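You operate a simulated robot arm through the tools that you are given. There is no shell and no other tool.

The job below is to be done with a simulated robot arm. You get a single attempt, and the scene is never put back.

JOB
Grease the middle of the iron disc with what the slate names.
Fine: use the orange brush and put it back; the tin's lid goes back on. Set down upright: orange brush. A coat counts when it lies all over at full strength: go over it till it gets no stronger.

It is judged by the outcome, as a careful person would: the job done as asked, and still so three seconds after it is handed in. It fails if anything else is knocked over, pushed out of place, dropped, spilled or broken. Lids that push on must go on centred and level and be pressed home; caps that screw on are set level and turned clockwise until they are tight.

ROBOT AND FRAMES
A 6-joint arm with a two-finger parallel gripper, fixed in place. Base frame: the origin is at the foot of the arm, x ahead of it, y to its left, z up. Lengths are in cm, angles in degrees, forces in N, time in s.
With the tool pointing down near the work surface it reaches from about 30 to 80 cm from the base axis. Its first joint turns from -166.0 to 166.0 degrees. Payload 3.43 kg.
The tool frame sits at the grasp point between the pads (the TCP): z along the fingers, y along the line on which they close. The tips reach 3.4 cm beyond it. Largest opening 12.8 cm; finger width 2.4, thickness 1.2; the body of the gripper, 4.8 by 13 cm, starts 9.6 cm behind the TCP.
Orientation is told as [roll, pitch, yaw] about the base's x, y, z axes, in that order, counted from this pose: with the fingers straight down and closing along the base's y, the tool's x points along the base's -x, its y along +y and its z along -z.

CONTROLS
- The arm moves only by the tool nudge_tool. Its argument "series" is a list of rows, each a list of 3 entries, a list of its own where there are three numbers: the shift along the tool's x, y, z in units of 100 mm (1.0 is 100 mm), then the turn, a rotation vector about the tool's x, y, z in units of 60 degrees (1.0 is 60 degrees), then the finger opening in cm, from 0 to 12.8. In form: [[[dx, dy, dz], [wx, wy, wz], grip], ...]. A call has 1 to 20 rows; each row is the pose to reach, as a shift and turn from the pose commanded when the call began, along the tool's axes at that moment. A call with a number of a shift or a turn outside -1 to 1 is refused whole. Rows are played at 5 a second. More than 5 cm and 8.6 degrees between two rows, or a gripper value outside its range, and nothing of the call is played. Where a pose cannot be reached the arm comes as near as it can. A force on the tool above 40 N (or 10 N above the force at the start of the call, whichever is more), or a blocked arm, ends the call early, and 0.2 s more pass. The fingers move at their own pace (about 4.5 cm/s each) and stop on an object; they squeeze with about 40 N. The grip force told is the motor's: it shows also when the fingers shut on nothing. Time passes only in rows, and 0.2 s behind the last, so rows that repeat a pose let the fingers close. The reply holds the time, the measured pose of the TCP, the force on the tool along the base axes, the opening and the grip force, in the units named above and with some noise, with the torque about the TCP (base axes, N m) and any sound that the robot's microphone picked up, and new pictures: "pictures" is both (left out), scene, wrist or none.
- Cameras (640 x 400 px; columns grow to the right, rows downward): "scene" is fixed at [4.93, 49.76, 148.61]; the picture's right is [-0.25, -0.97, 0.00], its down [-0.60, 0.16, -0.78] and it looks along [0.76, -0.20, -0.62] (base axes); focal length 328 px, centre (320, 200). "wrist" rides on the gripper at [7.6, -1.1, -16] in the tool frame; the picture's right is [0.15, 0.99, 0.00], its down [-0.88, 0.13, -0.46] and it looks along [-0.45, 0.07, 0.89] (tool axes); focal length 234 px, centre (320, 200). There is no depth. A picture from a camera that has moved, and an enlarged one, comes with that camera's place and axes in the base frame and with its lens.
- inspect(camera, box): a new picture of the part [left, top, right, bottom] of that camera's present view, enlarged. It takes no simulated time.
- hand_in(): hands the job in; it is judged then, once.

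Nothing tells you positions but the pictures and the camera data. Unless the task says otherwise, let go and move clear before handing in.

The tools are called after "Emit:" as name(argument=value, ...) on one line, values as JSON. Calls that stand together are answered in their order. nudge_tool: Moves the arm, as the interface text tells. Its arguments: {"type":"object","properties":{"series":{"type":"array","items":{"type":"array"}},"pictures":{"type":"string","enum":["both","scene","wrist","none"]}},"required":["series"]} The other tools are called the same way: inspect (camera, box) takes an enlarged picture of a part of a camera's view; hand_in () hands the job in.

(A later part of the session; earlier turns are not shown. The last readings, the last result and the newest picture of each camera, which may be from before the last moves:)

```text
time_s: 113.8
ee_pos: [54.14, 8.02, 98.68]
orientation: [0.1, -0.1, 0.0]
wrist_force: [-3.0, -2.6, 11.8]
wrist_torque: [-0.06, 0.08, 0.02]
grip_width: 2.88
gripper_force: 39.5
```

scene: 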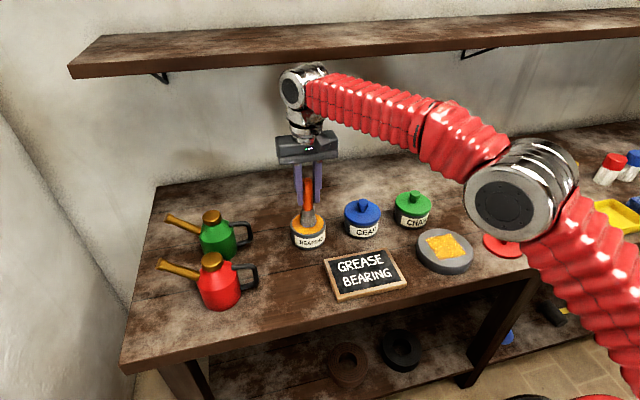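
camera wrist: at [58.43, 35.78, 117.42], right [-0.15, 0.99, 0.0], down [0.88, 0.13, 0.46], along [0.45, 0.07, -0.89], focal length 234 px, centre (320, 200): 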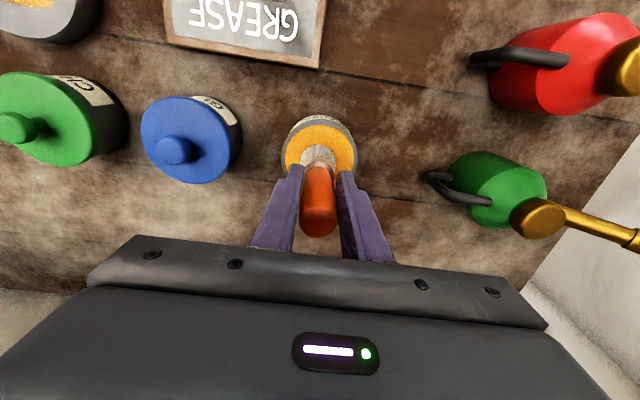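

Contact at about 13 N. Running a fine raster along x at just under that pressure.

Emit:
nudge_tool(series=[[[0, 0, -0.003], [0, 0, 0], 1], [[0.18, 0, -0.003], [0, 0, 0], 1], [[0.36, 0, -0.003], [0, 0, 0], 1], [[0.54, 0, -0.003], [0, 0, 0], 1], [[0.54, -0.14, -0.003], [0, 0, 0], 1], [[0.36, -0.14, -0.003], [0, 0, 0], 1], [[0.18, -0.14, -0.003], [0, 0, 0], 1], [[0, -0.14, -0.003], [0, 0, 0], 1], [[0, -0.28, -0.003], [0, 0, 0], 1], [[0.18, -0.28, -0.003], [0, 0, 0], 1], [[0.36, -0.28, -0.003], [0, 0, 0], 1], [[0.54, -0.28, -0.003], [0, 0, 0], 1], [[0.54, -0.42, -0.003], [0, 0, 0], 1], [[0.36, -0.42, -0.003], [0, 0, 0], 1], [[0.18, -0.42, -0.003], [0, 0, 0], 1], [[0, -0.42, -0.003], [0, 0, 0], 1], [[0, -0.56, -0.003], [0, 0, 0], 1], [[0.18, -0.56, -0.003], [0, 0, 0], 1], [[0.36, -0.56, -0.003], [0, 0, 0], 1], [[0.54, -0.56, -0.003], [0, 0, 0], 1]], pictures="none")

Emit:
inspect(camera="scene", box=[410, 190, 490, 280])

```text
time_s: 118.0
ee_pos: [48.67, 2.32, 98.69]
orientation: [0.0, -0.1, -0.1]
wrist_force: [4.3, -0.4, 17.4]
wrist_torque: [-0.16, -0.73, -0.01]
grip_width: 2.83
gripper_force: 39.3
```

```text
4.44 times, centred on (450, 235) of scene
camera zoom: at [4.93, 49.76, 148.61], right [-0.25, -0.97, 0.0], down [-0.6, 0.16, -0.78], along [0.76, -0.2, -0.62], focal length 1459 px, centre (-258, 44)
```

zoom: 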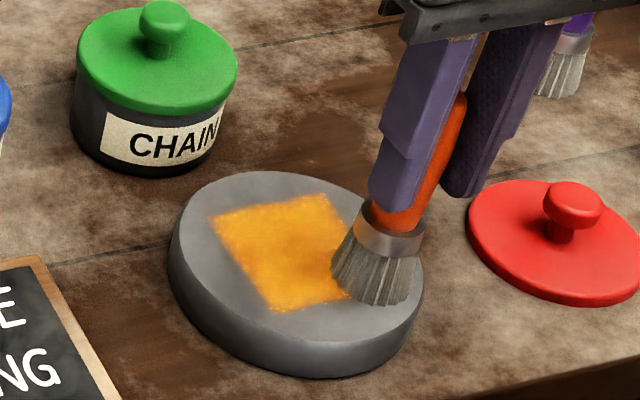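

Now a crosswise fine pass, then lift to the same viewing pose as before so I can compare strength.

Emit:
nudge_tool(series=[[[0, 0, -0.003], [0, 0, 0], 1], [[0, 0.19, -0.003], [0, 0, 0], 1], [[0, 0.38, -0.003], [0, 0, 0], 1], [[0, 0.56, -0.003], [0, 0, 0], 1], [[-0.14, 0.56, -0.003], [0, 0, 0], 1], [[-0.14, 0.38, -0.003], [0, 0, 0], 1], [[-0.14, 0.19, -0.003], [0, 0, 0], 1], [[-0.14, 0, -0.003], [0, 0, 0], 1], [[-0.28, 0, -0.003], [0, 0, 0], 1], [[-0.28, 0.19, -0.003], [0, 0, 0], 1], [[-0.28, 0.38, -0.003], [0, 0, 0], 1], [[-0.28, 0.56, -0.003], [0, 0, 0], 1], [[-0.41, 0.56, -0.003], [0, 0, 0], 1], [[-0.41, 0.38, -0.003], [0, 0, 0], 1], [[-0.41, 0.19, -0.003], [0, 0, 0], 1], [[-0.41, 0, -0.003], [0, 0, 0], 1], [[-0.54, 0, -0.003], [0, 0, 0], 1], [[-0.54, 0.19, -0.003], [0, 0, 0], 1], [[-0.54, 0.38, -0.003], [0, 0, 0], 1], [[-0.54, 0.56, -0.003], [0, 0, 0], 1]], pictures="none")

Emit:
nudge_tool(series=[[[0, 0, -0.2], [0, 0, 0], 1], [[-0.2, 0.2, -0.5], [0, 0, 0], 1], [[-0.4, 0.4, -0.72], [0, 0, 0], 1], [[-0.4, 0.4, -0.72], [0, 0, 0], 1]], pictures="both")

Emit:
inspect(camera="scene", box=[420, 220, 475, 270])

Emit:
inspect(camera="wrist", box=[235, 40, 315, 105])

Emit:
inspect(camera="scene", box=[410, 190, 490, 280])

```text
time_s: 122.2
ee_pos: [53.72, 8.36, 98.83]
orientation: [-0.1, 0.1, 0.1]
wrist_force: [0.5, -0.5, -1.9]
wrist_torque: [-0.03, -0.03, 0.0]
grip_width: 2.85
gripper_force: 40.2
```

```text
time_s: 123.2
ee_pos: [57.63, 11.96, 106.04]
orientation: [-0.1, 0.1, 0.0]
wrist_force: [-0.2, -0.1, -0.9]
wrist_torque: [0.0, 0.01, -0.02]
grip_width: 2.84
gripper_force: 40.1
camera wrist: at [50.02, 10.81, 121.96], right [-0.15, 0.99, 0.0], down [0.88, 0.13, 0.45], along [0.45, 0.07, -0.89], focal length 234 px, centre (320, 200)
```

scene: 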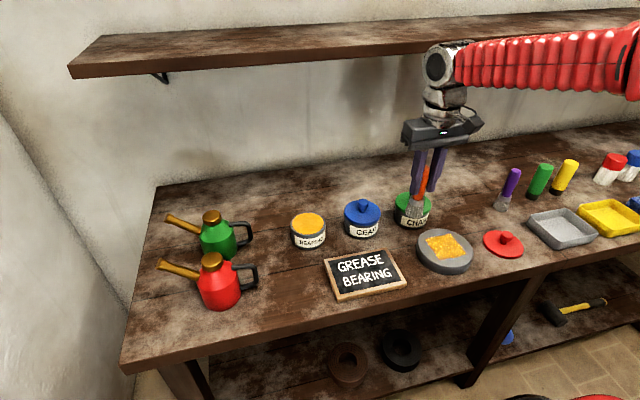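
wrist: 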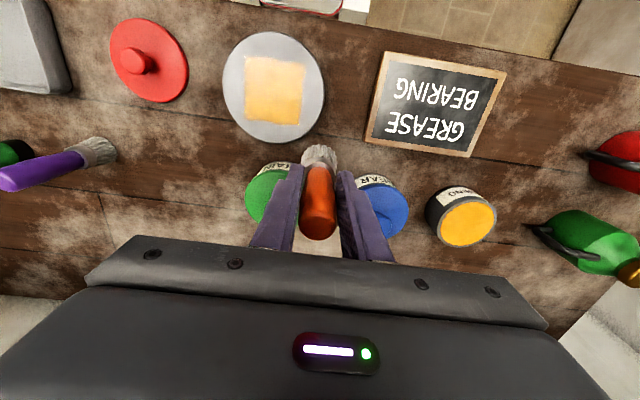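

```text
8.00 times, centred on (448, 245) of scene
camera zoom: at [4.93, 49.76, 148.61], right [-0.25, -0.97, 0.0], down [-0.6, 0.16, -0.78], along [0.76, -0.2, -0.62], focal length 2626 px, centre (-700, -160)
```

zoom: 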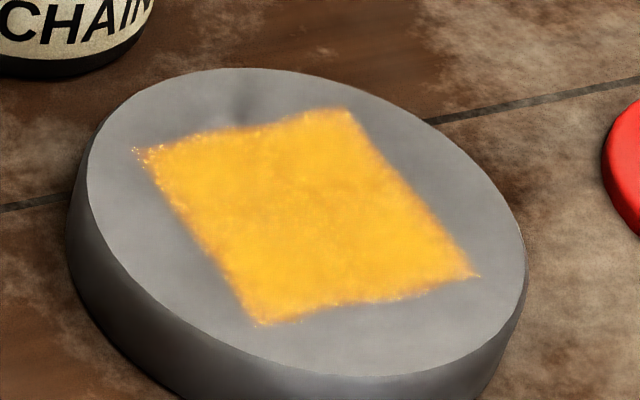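

```text
6.15 times, centred on (275, 72) of wrist
camera zoom: at [50.02, 10.81, 121.96], right [-0.15, 0.99, 0.0], down [0.88, 0.13, 0.45], along [0.45, 0.07, -0.89], focal length 1441 px, centre (597, 985)
```

zoom: 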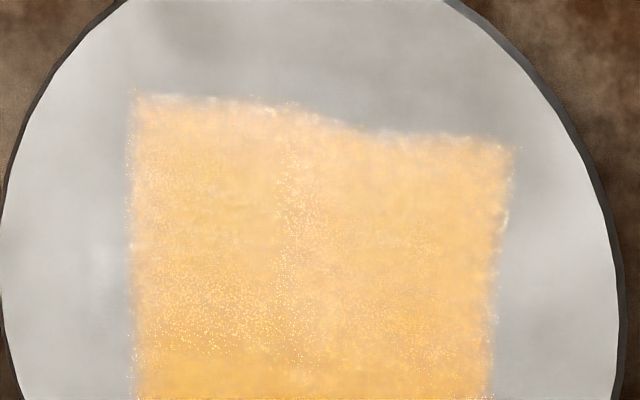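

```text
4.44 times, centred on (450, 235) of scene
camera zoom: at [4.93, 49.76, 148.61], right [-0.25, -0.97, 0.0], down [-0.6, 0.16, -0.78], along [0.76, -0.2, -0.62], focal length 1459 px, centre (-258, 44)
```

zoom: 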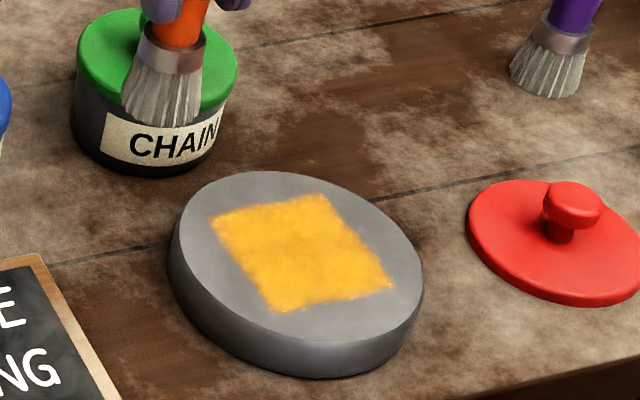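

The patch looks essentially the same as after the previous pass, so it appears saturated. I'll zoom closer on its corners and compare with the grease in the tin to make sure.

Emit:
inspect(camera="scene", box=[424, 228, 450, 248])

Emit:
inspect(camera="scene", box=[440, 240, 466, 260])

Emit:
inspect(camera="scene", box=[285, 205, 335, 245])

```text
16.00 times, centred on (437, 238) of scene
camera zoom: at [4.93, 49.76, 148.61], right [-0.25, -0.97, 0.0], down [-0.6, 0.16, -0.78], along [0.76, -0.2, -0.62], focal length 5251 px, centre (-1552, -408)
```

zoom: 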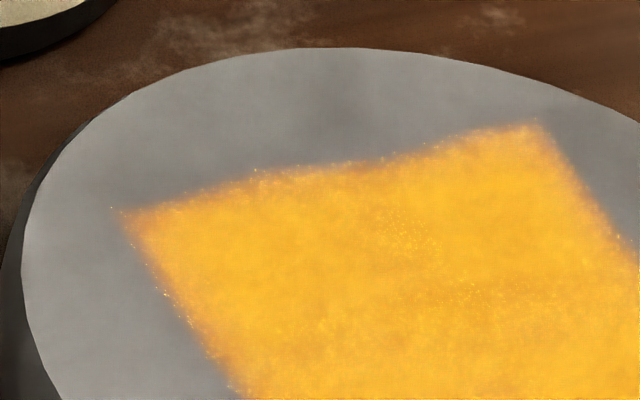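

```text
16.00 times, centred on (453, 250) of scene
camera zoom: at [4.93, 49.76, 148.61], right [-0.25, -0.97, 0.0], down [-0.6, 0.16, -0.78], along [0.76, -0.2, -0.62], focal length 5251 px, centre (-1808, -600)
```

zoom: 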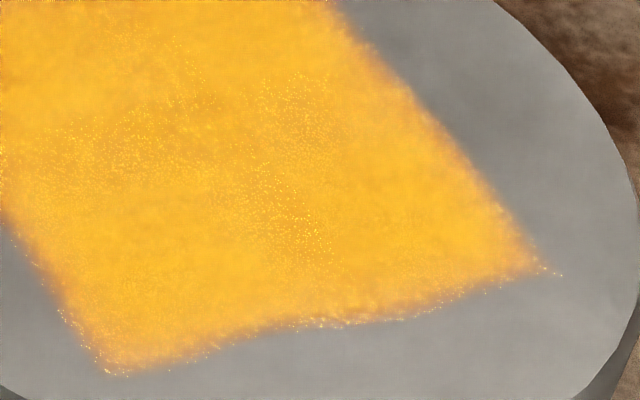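

```text
10.00 times, centred on (310, 225) of scene
camera zoom: at [4.93, 49.76, 148.61], right [-0.25, -0.97, 0.0], down [-0.6, 0.16, -0.78], along [0.76, -0.2, -0.62], focal length 3282 px, centre (420, -50)
```

zoom: 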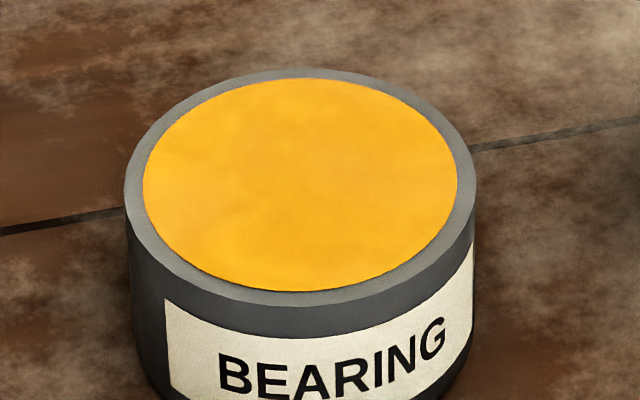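

The colour already matches the grease in the tin. For certainty that it gets no stronger, I'll do one last load and pass, then compare.

Emit:
nudge_tool(series=[[[0.1, 0.1, -0.1], [0, 0, 0], 1], [[0.16, 0.3, -0.14], [0, 0, 0], 1], [[0.16, 0.55, -0.14], [0, 0, 0], 1], [[0.16, 0.8, -0.14], [0, 0, 0], 1], [[0.16, 1.0, -0.14], [0, 0, 0], 1]], pictures="none")

Emit:
nudge_tool(series=[[[0, 0.25, 0], [0, 0, 0], 1], [[0, 0.5, 0], [0, 0, 0], 1], [[0, 0.75, 0], [0, 0, 0], 1], [[0, 1.0, 0], [0, 0, 0], 1]], pictures="none")

Emit:
nudge_tool(series=[[[0, 0.25, 0], [0, 0, 0], 1], [[0, 0.5, 0], [0, 0, 0], 1], [[-0.2, 0.5, 0], [0, 0, 0], 1], [[-0.4, 0.5, 0], [0, 0, 0], 1], [[-0.6, 0.5, 0], [0, 0, 0], 1], [[-0.8, 0.5, 0], [0, 0, 0], 1], [[-1.0, 0.5, 0], [0, 0, 0], 1], [[-1.0, 0.5, 0.2], [0, 0, 0], 1], [[-1.0, 0.5, 0.4], [0, 0, 0], 1], [[-1.0, 0.5, 0.5], [0, 0, 0], 1], [[-1.0, 0.5, 0.55], [0, 0, 0], 1], [[-1.0, 0.5, 0.58], [0, 0, 0], 1]], pictures="wrist")

Emit:
inspect(camera="scene", box=[280, 160, 340, 250])

```text
time_s: 124.4
ee_pos: [56.26, 21.82, 107.51]
orientation: [-0.1, 0.1, 0.0]
wrist_force: [1.1, 0.7, -1.1]
wrist_torque: [-0.01, 0.02, 0.05]
grip_width: 2.84
gripper_force: 40.2
```

```text
time_s: 125.4
ee_pos: [56.38, 32.14, 107.44]
orientation: [0.0, 0.1, 0.0]
wrist_force: [0.6, 0.0, -1.9]
wrist_torque: [-0.05, 0.04, 0.0]
grip_width: 2.87
gripper_force: 39.9
```

```text
time_s: 128.0
ee_pos: [66.34, 37.04, 101.55]
orientation: [0.1, 0.0, 0.0]
wrist_force: [1.6, -0.3, -1.5]
wrist_torque: [0.01, 0.05, -0.01]
grip_width: 2.86
gripper_force: 39.6
camera wrist: at [58.7, 35.92, 117.48], right [-0.15, 0.99, 0.0], down [0.88, 0.13, 0.46], along [0.45, 0.07, -0.89], focal length 234 px, centre (320, 200)
```

wrist: 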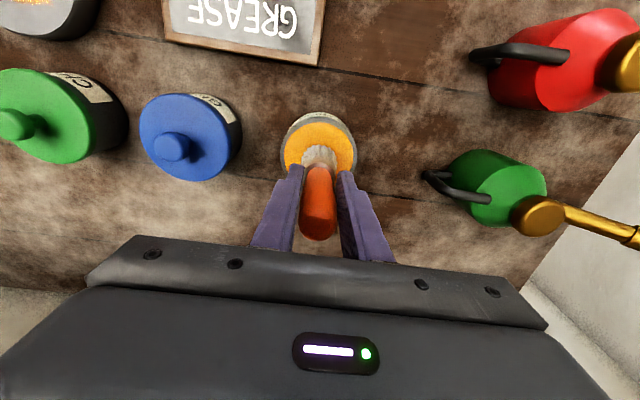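

```text
4.44 times, centred on (310, 205) of scene
camera zoom: at [4.93, 49.76, 148.61], right [-0.25, -0.97, 0.0], down [-0.6, 0.16, -0.78], along [0.76, -0.2, -0.62], focal length 1459 px, centre (364, 178)
```

zoom: 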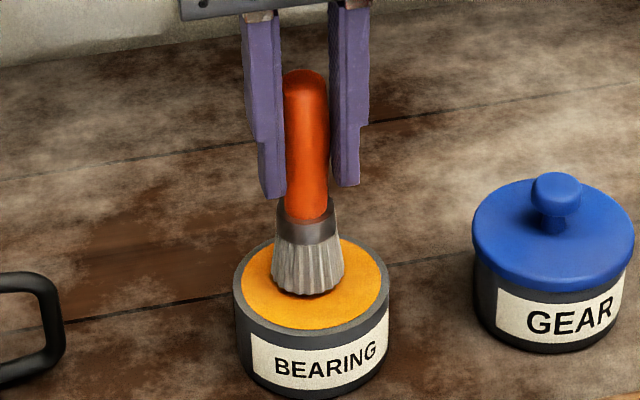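

Emit:
nudge_tool(series=[[[0.02, -0.01, 0.01], [0, 0, 0], 1], [[0.02, -0.01, 0.02], [0, 0, 0], 1], [[0.02, -0.01, 0.03], [0, 0, 0], 1], [[0.02, -0.01, 0.03], [0, 0, 0], 1]], pictures="none")

```text
time_s: 129.0
ee_pos: [66.1, 36.84, 101.22]
orientation: [0.0, 0.1, 0.0]
wrist_force: [0.3, 0.9, -1.7]
wrist_torque: [-0.02, 0.03, -0.01]
grip_width: 2.87
gripper_force: 40.3
```

Emit:
nudge_tool(series=[[[0, 0, 0.006], [0, 0, 0], 1], [[0, 0, 0.012], [0, 0, 0], 1], [[0, 0, 0.012], [0, 0, 0], 1]], pictures="none")

```text
time_s: 129.8
ee_pos: [66.11, 37.06, 101.11]
orientation: [-0.1, 0.0, 0.0]
wrist_force: [1.1, -0.1, -0.6]
wrist_torque: [-0.02, 0.0, -0.01]
grip_width: 2.84
gripper_force: 40.1
```

Emit:
nudge_tool(series=[[[0, 0, 0.006], [0, 0, 0], 1], [[0, 0, 0.01], [0, 0, 0], 1], [[0, 0, 0.01], [0, 0, 0], 1]], pictures="none")

```text
time_s: 130.6
ee_pos: [66.21, 36.92, 100.99]
orientation: [0.0, 0.0, 0.0]
wrist_force: [-0.5, 1.0, -0.9]
wrist_torque: [0.0, 0.02, -0.02]
grip_width: 2.86
gripper_force: 40.2
```

Emit:
nudge_tool(series=[[[0, 0, 0.006], [0, 0, 0], 1], [[0, 0, 0.012], [0, 0, 0], 1], [[0, 0, 0.012], [0, 0, 0], 1]], pictures="none")

Emit:
inspect(camera="scene", box=[290, 190, 330, 245])

```text
time_s: 131.4
ee_pos: [66.32, 37.07, 101.03]
orientation: [0.2, -0.1, 0.0]
wrist_force: [-3.1, -0.3, 9.3]
wrist_torque: [-0.11, -0.01, -0.04]
grip_width: 2.88
gripper_force: 40.0
```

```text
7.27 times, centred on (310, 218) of scene
camera zoom: at [4.93, 49.76, 148.61], right [-0.25, -0.97, 0.0], down [-0.6, 0.16, -0.78], along [0.76, -0.2, -0.62], focal length 2387 px, centre (393, 73)
```

zoom: 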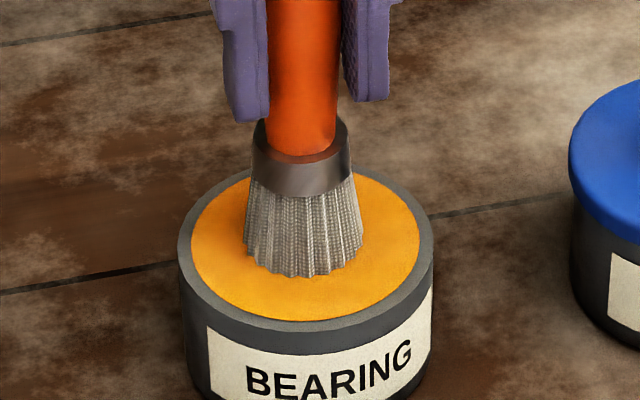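

Loaded (10 N contact). Lifting and going back to the disc for the final pass.

Emit:
nudge_tool(series=[[[0, 0, 0], [0, 0, 0], 1], [[0.02, 0, 0], [0, 0, 0], 1], [[0, 0.02, 0], [0, 0, 0], 1], [[0, 0, 0], [0, 0, 0], 1], [[0, 0, -0.1], [0, 0, 0], 1], [[0, 0, -0.3], [0, 0, 0], 1], [[0, 0, -0.5], [0, 0, 0], 1], [[0, 0, -0.64], [0, 0, 0], 1], [[0.2, 0, -0.64], [0, 0, 0], 1], [[0.4, 0, -0.64], [0, 0, 0], 1], [[0.6, 0, -0.64], [0, 0, 0], 1], [[0.8, 0, -0.64], [0, 0, 0], 1], [[1.0, 0, -0.64], [0, 0, 0], 1]], pictures="none")

Emit:
nudge_tool(series=[[[0.02, -0.25, 0], [0, 0, 0], 1], [[0.04, -0.5, 0], [0, 0, 0], 1], [[0.06, -0.75, 0], [0, 0, 0], 1], [[0.08, -1.0, 0], [0, 0, 0], 1]], pictures="none")

Emit:
nudge_tool(series=[[[0.02, -0.25, 0], [0, 0, 0], 1], [[0.04, -0.5, 0], [0, 0, 0], 1], [[0.06, -0.75, 0], [0, 0, 0], 1], [[0.08, -1.0, 0], [0, 0, 0], 1]], pictures="none")

Emit:
nudge_tool(series=[[[0.02, -0.25, 0], [0, 0, 0], 1], [[0.04, -0.5, 0], [0, 0, 0], 1], [[0.05, -0.75, 0], [0, 0, 0], 1], [[0.05, -0.89, 0], [0, 0, 0], 1], [[0.05, -0.89, 0.2], [0, 0, 0], 1], [[0.05, -0.89, 0.4], [0, 0, 0], 1], [[0.05, -0.89, 0.6], [0, 0, 0], 1], [[0.05, -0.89, 0.75], [0, 0, 0], 1], [[0.05, -0.89, 0.83], [0, 0, 0], 1], [[0.05, -0.89, 0.86], [0, 0, 0], 1]], pictures="wrist")

Emit:
inspect(camera="scene", box=[410, 190, 490, 280])

```text
time_s: 134.2
ee_pos: [56.08, 36.96, 107.42]
orientation: [0.1, 0.1, 0.0]
wrist_force: [-0.3, 0.9, -2.1]
wrist_torque: [0.01, 0.04, -0.01]
grip_width: 2.87
gripper_force: 40.2
```

```text
time_s: 135.2
ee_pos: [55.19, 26.86, 107.18]
orientation: [0.0, 0.1, 0.0]
wrist_force: [-0.1, -0.8, -1.6]
wrist_torque: [-0.03, 0.0, 0.03]
grip_width: 2.87
gripper_force: 40.0
```

```text
time_s: 136.2
ee_pos: [54.49, 16.96, 107.28]
orientation: [0.0, -0.1, 0.0]
wrist_force: [-0.1, -0.5, -1.2]
wrist_torque: [0.01, 0.06, 0.03]
grip_width: 2.86
gripper_force: 40.1
```

```text
time_s: 138.4
ee_pos: [54.05, 8.27, 98.81]
orientation: [0.0, 0.0, -0.1]
wrist_force: [-0.3, -0.5, -0.7]
wrist_torque: [-0.02, 0.04, 0.04]
grip_width: 2.85
gripper_force: 39.8
camera wrist: at [46.45, 7.02, 114.7], right [-0.15, 0.99, 0.0], down [0.88, 0.13, 0.46], along [0.45, 0.07, -0.89], focal length 234 px, centre (320, 200)
```

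wrist: 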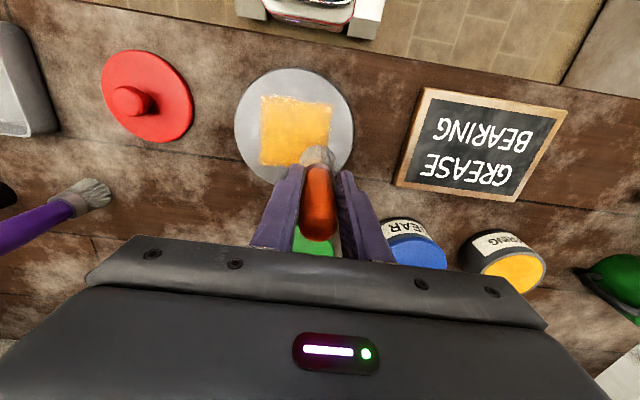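

```text
4.44 times, centred on (450, 235) of scene
camera zoom: at [4.93, 49.76, 148.61], right [-0.25, -0.97, 0.0], down [-0.6, 0.16, -0.78], along [0.76, -0.2, -0.62], focal length 1459 px, centre (-258, 44)
```

zoom: 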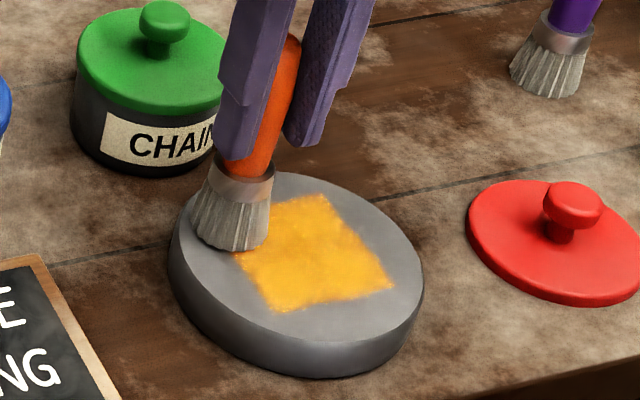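

Emit:
nudge_tool(series=[[[0, 0, 0.008], [0, 0, 0], 1], [[0, 0, 0.016], [0, 0, 0], 1], [[0, 0, 0.022], [0, 0, 0], 1], [[0, 0, 0.022], [0, 0, 0], 1]], pictures="none")

```text
time_s: 139.4
ee_pos: [54.18, 8.11, 98.54]
orientation: [0.0, 0.1, -0.1]
wrist_force: [-0.5, 0.1, 0.3]
wrist_torque: [0.02, 0.04, 0.0]
grip_width: 2.86
gripper_force: 40.2
```

Just touching. Running the final raster, lengthwise and then crosswise.

Emit:
nudge_tool(series=[[[0, 0, 0.006], [0, 0, 0], 1], [[0.18, 0, 0.006], [0, 0, 0], 1], [[0.36, 0, 0.006], [0, 0, 0], 1], [[0.55, 0, 0.006], [0, 0, 0], 1], [[0.55, -0.14, 0.006], [0, 0, 0], 1], [[0.36, -0.14, 0.006], [0, 0, 0], 1], [[0.18, -0.14, 0.006], [0, 0, 0], 1], [[0, -0.14, 0.006], [0, 0, 0], 1], [[0, -0.28, 0.006], [0, 0, 0], 1], [[0.18, -0.28, 0.006], [0, 0, 0], 1], [[0.36, -0.28, 0.006], [0, 0, 0], 1], [[0.55, -0.28, 0.006], [0, 0, 0], 1], [[0.55, -0.42, 0.006], [0, 0, 0], 1], [[0.36, -0.42, 0.006], [0, 0, 0], 1], [[0.18, -0.42, 0.006], [0, 0, 0], 1], [[0, -0.42, 0.006], [0, 0, 0], 1], [[0, -0.56, 0.006], [0, 0, 0], 1], [[0.18, -0.56, 0.006], [0, 0, 0], 1], [[0.36, -0.56, 0.006], [0, 0, 0], 1], [[0.55, -0.56, 0.006], [0, 0, 0], 1]], pictures="none")

```text
time_s: 143.6
ee_pos: [48.67, 2.3, 98.51]
orientation: [0.0, -0.1, 0.0]
wrist_force: [0.2, -0.4, -0.9]
wrist_torque: [-0.01, 0.01, -0.01]
grip_width: 2.85
gripper_force: 40.3
```

Emit:
nudge_tool(series=[[[0, 0, 0.006], [0, 0, 0], 1], [[0, 0.19, 0.006], [0, 0, 0], 1], [[0, 0.38, 0.006], [0, 0, 0], 1], [[0, 0.56, 0.006], [0, 0, 0], 1], [[-0.14, 0.56, 0.006], [0, 0, 0], 1], [[-0.14, 0.38, 0.006], [0, 0, 0], 1], [[-0.14, 0.19, 0.006], [0, 0, 0], 1], [[-0.14, 0, 0.006], [0, 0, 0], 1], [[-0.28, 0, 0.006], [0, 0, 0], 1], [[-0.28, 0.19, 0.006], [0, 0, 0], 1], [[-0.28, 0.38, 0.006], [0, 0, 0], 1], [[-0.28, 0.56, 0.006], [0, 0, 0], 1], [[-0.41, 0.56, 0.006], [0, 0, 0], 1], [[-0.41, 0.38, 0.006], [0, 0, 0], 1], [[-0.41, 0.19, 0.006], [0, 0, 0], 1], [[-0.41, 0, 0.006], [0, 0, 0], 1], [[-0.55, 0, 0.006], [0, 0, 0], 1], [[-0.55, 0.19, 0.006], [0, 0, 0], 1], [[-0.55, 0.38, 0.006], [0, 0, 0], 1], [[-0.55, 0.56, 0.006], [0, 0, 0], 1]], pictures="none")

Emit:
nudge_tool(series=[[[0, 0, -0.2], [0, 0, 0], 1], [[-0.2, 0.2, -0.5], [0, 0, 0], 1], [[-0.39, 0.4, -0.75], [0, 0, 0], 1], [[-0.39, 0.4, -0.75], [0, 0, 0], 1], [[-0.39, 0.4, -0.75], [0, 0, 0], 1]], pictures="both")

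Emit:
inspect(camera="scene", box=[420, 220, 475, 270])

Emit:
inspect(camera="scene", box=[424, 228, 450, 248])

Emit:
inspect(camera="scene", box=[440, 240, 466, 260])

```text
time_s: 147.8
ee_pos: [54.01, 8.19, 98.36]
orientation: [0.0, 0.0, -0.1]
wrist_force: [0.5, 0.3, -1.7]
wrist_torque: [-0.03, 0.03, -0.02]
grip_width: 2.86
gripper_force: 40.8
```

```text
time_s: 149.0
ee_pos: [58.2, 12.1, 105.75]
orientation: [0.0, -0.1, -0.1]
wrist_force: [0.0, 0.8, -1.4]
wrist_torque: [-0.01, 0.01, -0.05]
grip_width: 2.85
gripper_force: 40.3
camera wrist: at [50.48, 11.09, 121.79], right [-0.15, 0.99, 0.0], down [0.88, 0.13, 0.46], along [0.45, 0.07, -0.89], focal length 234 px, centre (320, 200)
```

scene: 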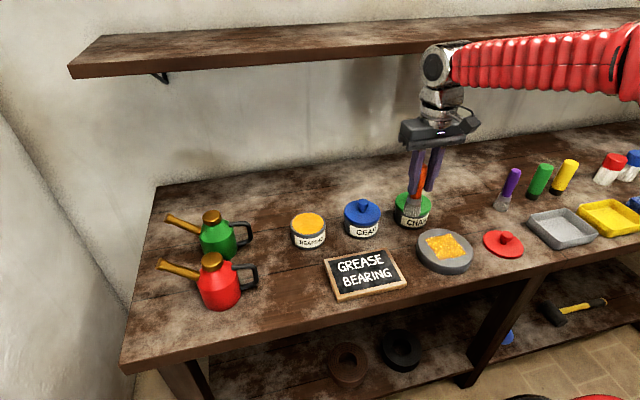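
wrist: 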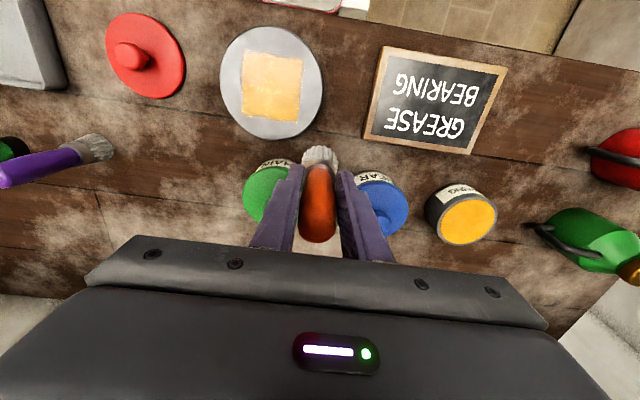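

```text
8.00 times, centred on (448, 245) of scene
camera zoom: at [4.93, 49.76, 148.61], right [-0.25, -0.97, 0.0], down [-0.6, 0.16, -0.78], along [0.76, -0.2, -0.62], focal length 2626 px, centre (-700, -160)
```

zoom: 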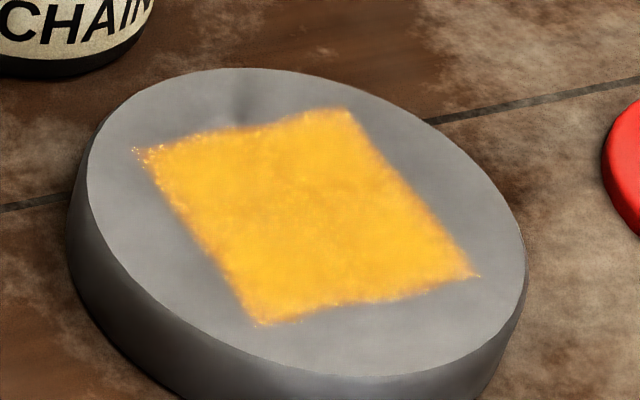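

```text
16.00 times, centred on (437, 238) of scene
camera zoom: at [4.93, 49.76, 148.61], right [-0.25, -0.97, 0.0], down [-0.6, 0.16, -0.78], along [0.76, -0.2, -0.62], focal length 5251 px, centre (-1552, -408)
```

zoom: 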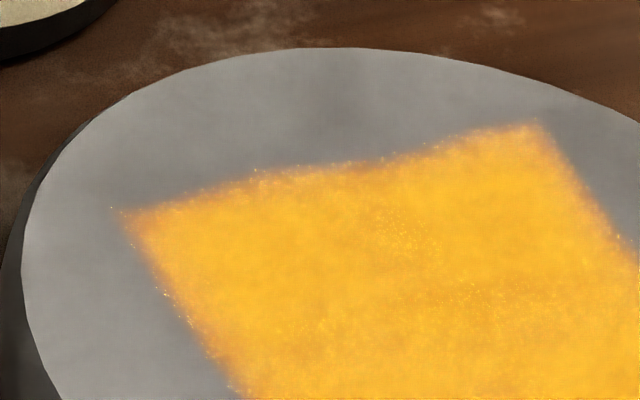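

```text
16.00 times, centred on (453, 250) of scene
camera zoom: at [4.93, 49.76, 148.61], right [-0.25, -0.97, 0.0], down [-0.6, 0.16, -0.78], along [0.76, -0.2, -0.62], focal length 5251 px, centre (-1808, -600)
```

zoom: 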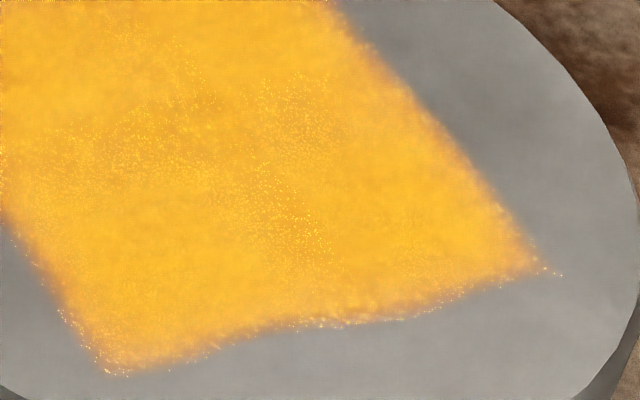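

No change from before, so the coat is at full strength, and the disc hasn't moved. Now I'll take the brush back to its home spot at (64.0, -13.05), keeping clear of the green tin.

Emit:
nudge_tool(series=[[[0.05, -0.2, -0.1], [0, 0, 0], 1], [[0.1, -0.45, -0.17], [0, 0, 0], 1], [[0.1, -0.7, -0.17], [0, 0, 0], 1], [[0.1, -1.0, -0.17], [0, 0, 0], 1]], pictures="none")

Emit:
nudge_tool(series=[[[0, -0.25, 0], [0, 0, 0], 1], [[0, -0.5, 0], [0, 0, 0], 1], [[0, -0.75, 0], [0, 0, 0], 1], [[0, -1.0, 0], [0, 0, 0], 1]], pictures="none")

Emit:
nudge_tool(series=[[[0, -0.25, 0], [0, 0, 0], 1], [[0, -0.505, 0], [0, 0, 0], 1], [[-0.2, -0.505, 0], [0, 0, 0], 1], [[-0.4, -0.505, 0], [0, 0, 0], 1], [[-0.6, -0.505, 0], [0, 0, 0], 1], [[-0.7, -0.505, 0], [0, 0, 0], 1], [[-0.7, -0.505, 0], [0, 0, 0], 1]], pictures="both")

Emit:
inspect(camera="wrist", box=[220, 100, 420, 240])

Emit:
inspect(camera="scene", box=[430, 60, 590, 230])

```text
time_s: 150.0
ee_pos: [57.33, 1.94, 107.58]
orientation: [0.0, 0.0, 0.0]
wrist_force: [0.3, 0.1, -0.7]
wrist_torque: [0.02, -0.02, 0.0]
grip_width: 2.84
gripper_force: 39.8
```

```text
time_s: 151.0
ee_pos: [57.09, -7.72, 107.51]
orientation: [0.0, 0.0, 0.0]
wrist_force: [0.2, -0.8, -1.0]
wrist_torque: [0.03, 0.0, 0.0]
grip_width: 2.86
gripper_force: 40.3
```

```text
time_s: 152.6
ee_pos: [63.81, -12.88, 107.52]
orientation: [-0.1, 0.0, 0.1]
wrist_force: [0.3, -0.8, -1.1]
wrist_torque: [-0.02, 0.0, -0.02]
grip_width: 2.88
gripper_force: 40.5
camera wrist: at [56.18, -14.05, 123.43], right [-0.15, 0.99, 0.0], down [0.88, 0.13, 0.46], along [0.45, 0.07, -0.89], focal length 234 px, centre (320, 200)
```

scene: 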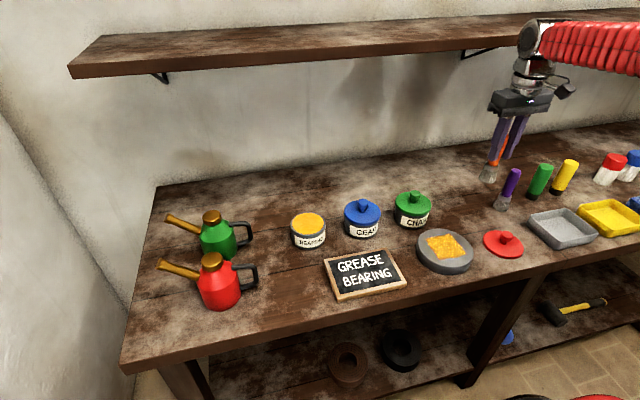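
wrist: 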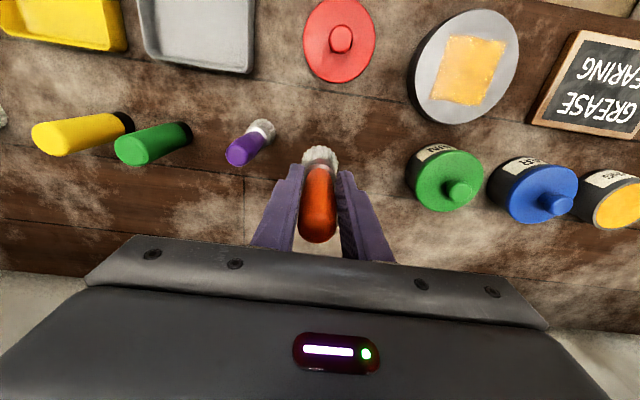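

```text
2.86 times, centred on (320, 170) of wrist
camera zoom: at [56.18, -14.05, 123.43], right [-0.15, 0.99, 0.0], down [0.88, 0.13, 0.46], along [0.45, 0.07, -0.89], focal length 669 px, centre (320, 286)
```

zoom: 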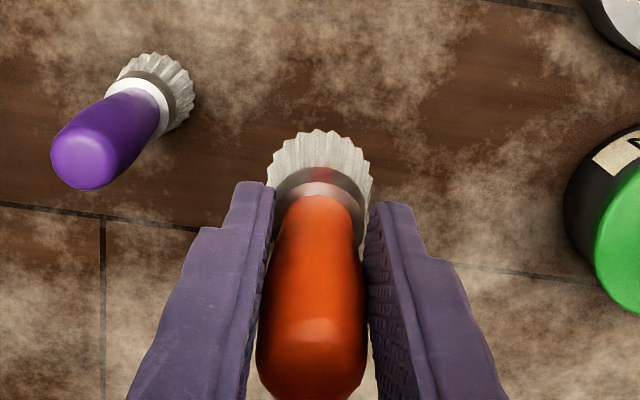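

```text
2.35 times, centred on (510, 145) of scene
camera zoom: at [4.93, 49.76, 148.61], right [-0.25, -0.97, 0.0], down [-0.6, 0.16, -0.78], along [0.76, -0.2, -0.62], focal length 772 px, centre (-127, 329)
```

zoom: 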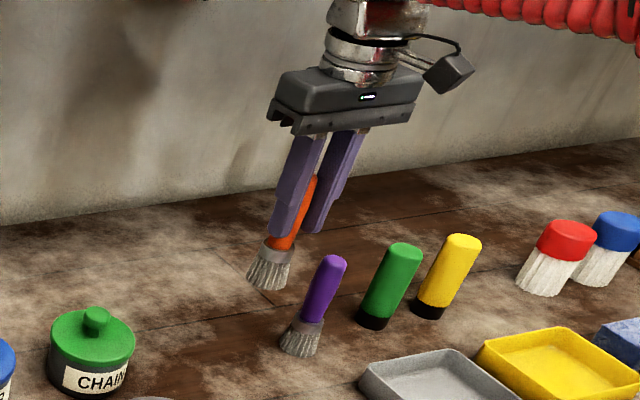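

The brush is above its home spot and still almost exactly upright in the grip. I'll lower it most of the way, then creep down to contact.

Emit:
nudge_tool(series=[[[0, -0.01, 0.2], [0, 0, 0], 1], [[0, -0.01, 0.4], [0, 0, 0], 1], [[0, -0.01, 0.6], [0, 0, 0], 1], [[0, -0.01, 0.8], [0, 0, 0], 1], [[0, -0.01, 0.95], [0, 0, 0], 1], [[0, -0.01, 0.95], [0, 0, 0], 1]], pictures="both")

Emit:
inspect(camera="scene", box=[430, 110, 560, 230])

```text
time_s: 154.0
ee_pos: [63.98, -13.16, 97.94]
orientation: [0.0, 0.0, 0.0]
wrist_force: [-0.4, -0.2, -1.7]
wrist_torque: [-0.02, 0.04, -0.01]
grip_width: 2.85
gripper_force: 40.6
camera wrist: at [56.23, -14.33, 113.96], right [-0.15, 0.99, 0.0], down [0.88, 0.13, 0.46], along [0.45, 0.07, -0.89], focal length 234 px, centre (320, 200)
```

scene: 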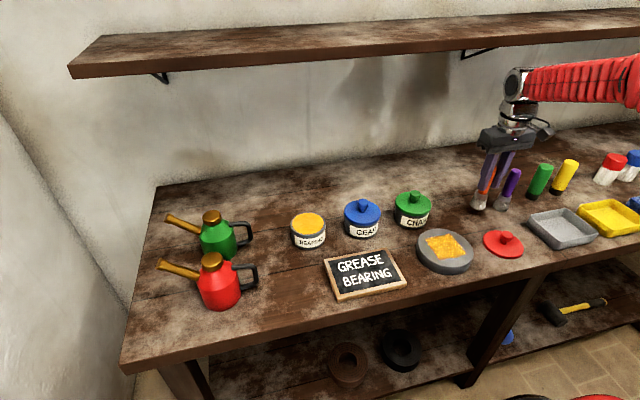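
wrist: 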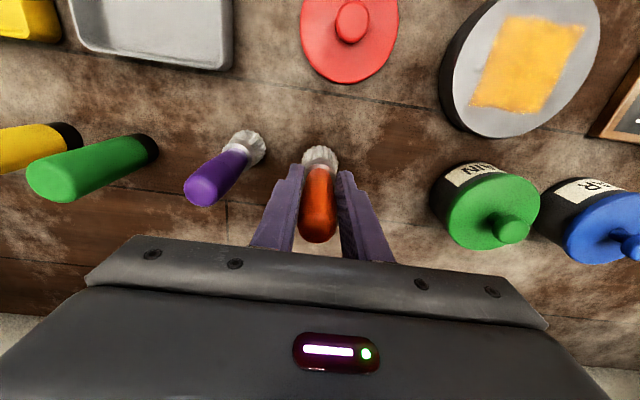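

```text
3.33 times, centred on (495, 170) of scene
camera zoom: at [4.93, 49.76, 148.61], right [-0.25, -0.97, 0.0], down [-0.6, 0.16, -0.78], along [0.76, -0.2, -0.62], focal length 1094 px, centre (-263, 300)
```

zoom: 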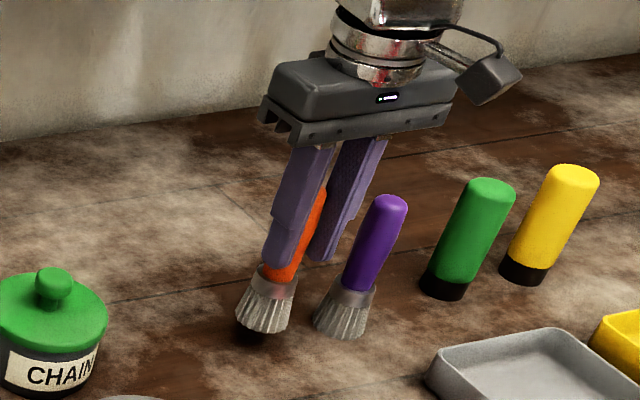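

Emit:
nudge_tool(series=[[[0, 0, 0.05], [0, 0, 0], 1], [[0, 0, 0.1], [0, 0, 0], 1], [[0, 0, 0.14], [0, 0, 0], 1], [[0, 0, 0.16], [0, 0, 0], 1], [[0, 0, 0.18], [0, 0, 0], 1]], pictures="none")

Emit:
inspect(camera="scene", box=[460, 180, 520, 230])

```text
time_s: 155.2
ee_pos: [63.92, -13.04, 96.22]
orientation: [0.0, 0.0, 0.0]
wrist_force: [0.0, -0.1, -1.4]
wrist_torque: [0.01, 0.01, 0.01]
grip_width: 2.84
gripper_force: 40.6
```

```text
8.00 times, centred on (490, 205) of scene
camera zoom: at [4.93, 49.76, 148.61], right [-0.25, -0.97, 0.0], down [-0.6, 0.16, -0.78], along [0.76, -0.2, -0.62], focal length 2626 px, centre (-1040, 160)
```

zoom: 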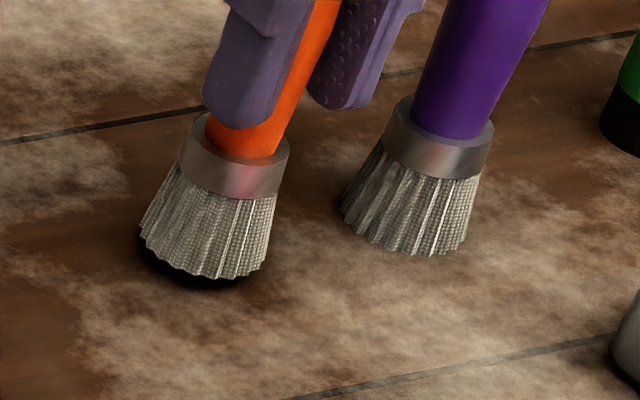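

Emit:
nudge_tool(series=[[[0, 0, 0.01], [0, 0, 0], 1], [[0, 0, 0.02], [0, 0, 0], 1], [[0, 0, 0.025], [0, 0, 0], 1]], pictures="none")

```text
time_s: 156.0
ee_pos: [63.81, -13.12, 96.05]
orientation: [0.0, 0.0, -0.1]
wrist_force: [-0.1, 0.3, -0.7]
wrist_torque: [0.0, 0.0, 0.04]
grip_width: 2.85
gripper_force: 39.4
```

Emit:
nudge_tool(series=[[[0, 0, 0.01], [0, 0, 0], 1], [[0, 0, 0.016], [0, 0, 0], 1]], pictures="none")

```text
time_s: 156.6
ee_pos: [63.93, -13.08, 95.76]
orientation: [0.0, -0.1, -0.1]
wrist_force: [0.2, 0.4, -0.7]
wrist_torque: [-0.01, 0.05, 0.0]
grip_width: 2.84
gripper_force: 40.3
```

Emit:
nudge_tool(series=[[[0, 0, 0.008], [0, 0, 0], 1], [[0, 0, 0.012], [0, 0, 0], 1]], pictures="none")

Emit:
inspect(camera="scene", box=[460, 180, 520, 230])

```text
time_s: 157.2
ee_pos: [64.01, -13.1, 95.71]
orientation: [0.0, -0.1, 0.0]
wrist_force: [-0.4, 0.8, -1.7]
wrist_torque: [0.0, 0.0, 0.0]
grip_width: 2.86
gripper_force: 40.0
```

```text
8.00 times, centred on (490, 205) of scene
camera zoom: at [4.93, 49.76, 148.61], right [-0.25, -0.97, 0.0], down [-0.6, 0.16, -0.78], along [0.76, -0.2, -0.62], focal length 2626 px, centre (-1040, 160)
```

zoom: 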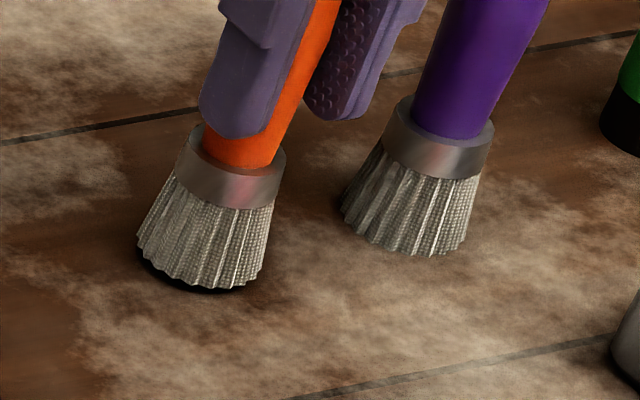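

Emit:
nudge_tool(series=[[[0, 0, 0.008], [0, 0, 0], 1], [[0, 0, 0.014], [0, 0, 0], 1]], pictures="none")

```text
time_s: 157.8
ee_pos: [63.95, -13.14, 95.6]
orientation: [0.0, 0.0, 0.0]
wrist_force: [-0.1, 0.1, -0.8]
wrist_torque: [0.01, 0.03, 0.03]
grip_width: 2.84
gripper_force: 40.0
```

Emit:
nudge_tool(series=[[[0, 0, 0.008], [0, 0, 0], 1], [[0, 0, 0.013], [0, 0, 0], 1]], pictures="none")

```text
time_s: 158.4
ee_pos: [63.91, -13.15, 95.47]
orientation: [0.0, 0.0, 0.0]
wrist_force: [-0.2, -0.4, -0.8]
wrist_torque: [0.0, 0.0, 0.01]
grip_width: 2.86
gripper_force: 39.8
```

Emit:
nudge_tool(series=[[[0, 0, 0.008], [0, 0, 0], 1], [[0, 0, 0.013], [0, 0, 0], 1]], pictures="none")

Emit:
inspect(camera="scene", box=[460, 180, 520, 230])

```text
time_s: 159.0
ee_pos: [63.85, -12.88, 95.36]
orientation: [-0.1, 0.0, 0.0]
wrist_force: [-0.1, 0.5, -0.4]
wrist_torque: [0.04, 0.06, -0.02]
grip_width: 2.86
gripper_force: 40.4
```

```text
8.00 times, centred on (490, 205) of scene
camera zoom: at [4.93, 49.76, 148.61], right [-0.25, -0.97, 0.0], down [-0.6, 0.16, -0.78], along [0.76, -0.2, -0.62], focal length 2626 px, centre (-1040, 160)
```

zoom: 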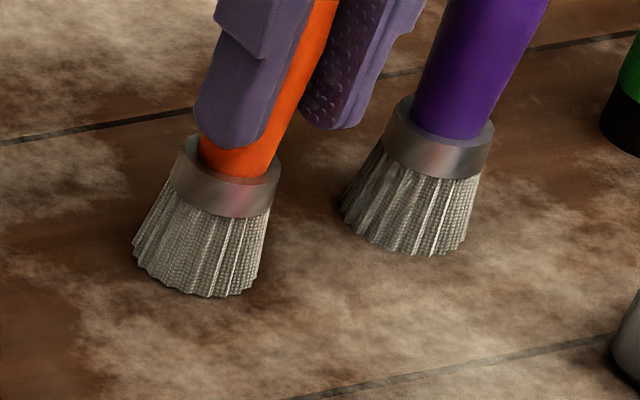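

The shadow gap is gone, so it's practically touching. One more small step to feel contact.

Emit:
nudge_tool(series=[[[0, 0, 0.005], [0, 0, 0], 1], [[0, 0, 0.008], [0, 0, 0], 1]], pictures="none")

```text
time_s: 159.6
ee_pos: [63.93, -13.21, 95.24]
orientation: [0.0, 0.0, -0.1]
wrist_force: [-0.1, -1.7, 2.1]
wrist_torque: [-0.1, -0.04, -0.05]
grip_width: 2.82
gripper_force: 40.8
```

Contact is made. I'll open slowly so the brush settles, then check it stands before moving away.

Emit:
nudge_tool(series=[[[0, 0, 0], [0, 0, 0], 3.1], [[0, 0, 0], [0, 0, 0], 3.4], [[0, 0, 0], [0, 0, 0], 4.0], [[0, 0, 0], [0, 0, 0], 5.0], [[0, 0, 0], [0, 0, 0], 5.0], [[0, 0, 0], [0, 0, 0], 5.0]], pictures="both")

Emit:
inspect(camera="wrist", box=[220, 100, 420, 240])

Emit:
inspect(camera="scene", box=[440, 130, 540, 230])

```text
time_s: 161.0
ee_pos: [63.83, -13.0, 95.27]
orientation: [0.1, 0.0, 0.1]
wrist_force: [-0.3, -0.3, -0.3]
wrist_torque: [0.01, 0.0, -0.02]
grip_width: 5.02
gripper_force: 0.1
camera wrist: at [56.24, -14.26, 111.25], right [-0.15, 0.99, 0.0], down [0.88, 0.13, 0.46], along [0.45, 0.07, -0.89], focal length 234 px, centre (320, 200)
```

scene: 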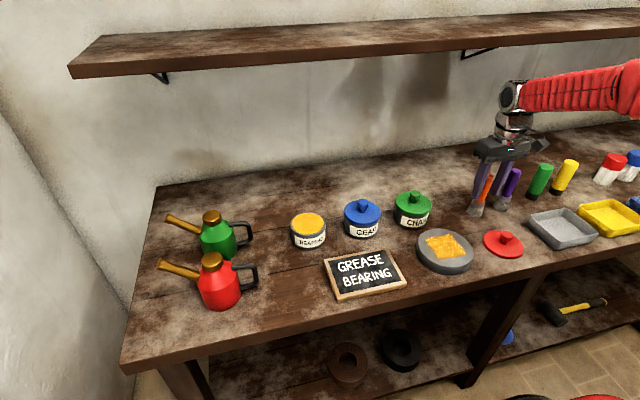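
wrist: 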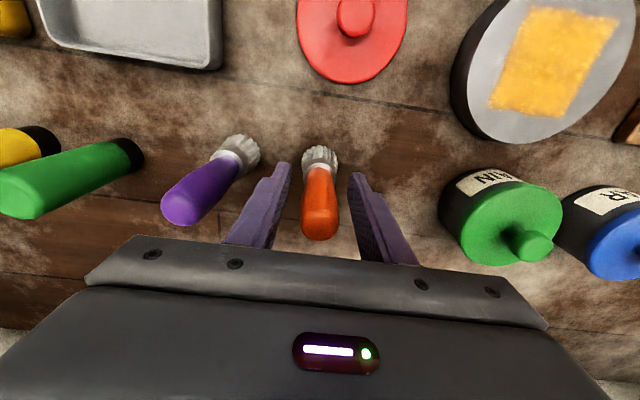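

```text
2.86 times, centred on (320, 170) of wrist
camera zoom: at [56.24, -14.26, 111.25], right [-0.15, 0.99, 0.0], down [0.88, 0.13, 0.46], along [0.45, 0.07, -0.89], focal length 669 px, centre (320, 286)
```

zoom: 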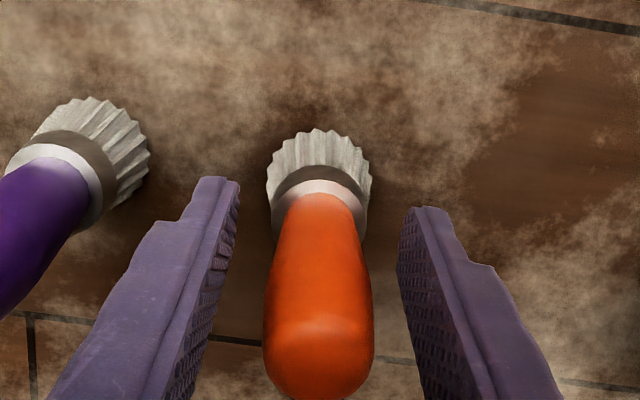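

```text
4.00 times, centred on (490, 180) of scene
camera zoom: at [4.93, 49.76, 148.61], right [-0.25, -0.97, 0.0], down [-0.6, 0.16, -0.78], along [0.76, -0.2, -0.62], focal length 1313 px, centre (-360, 280)
```

zoom: 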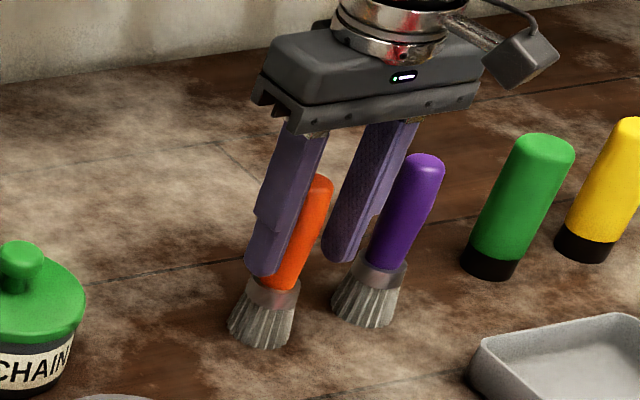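

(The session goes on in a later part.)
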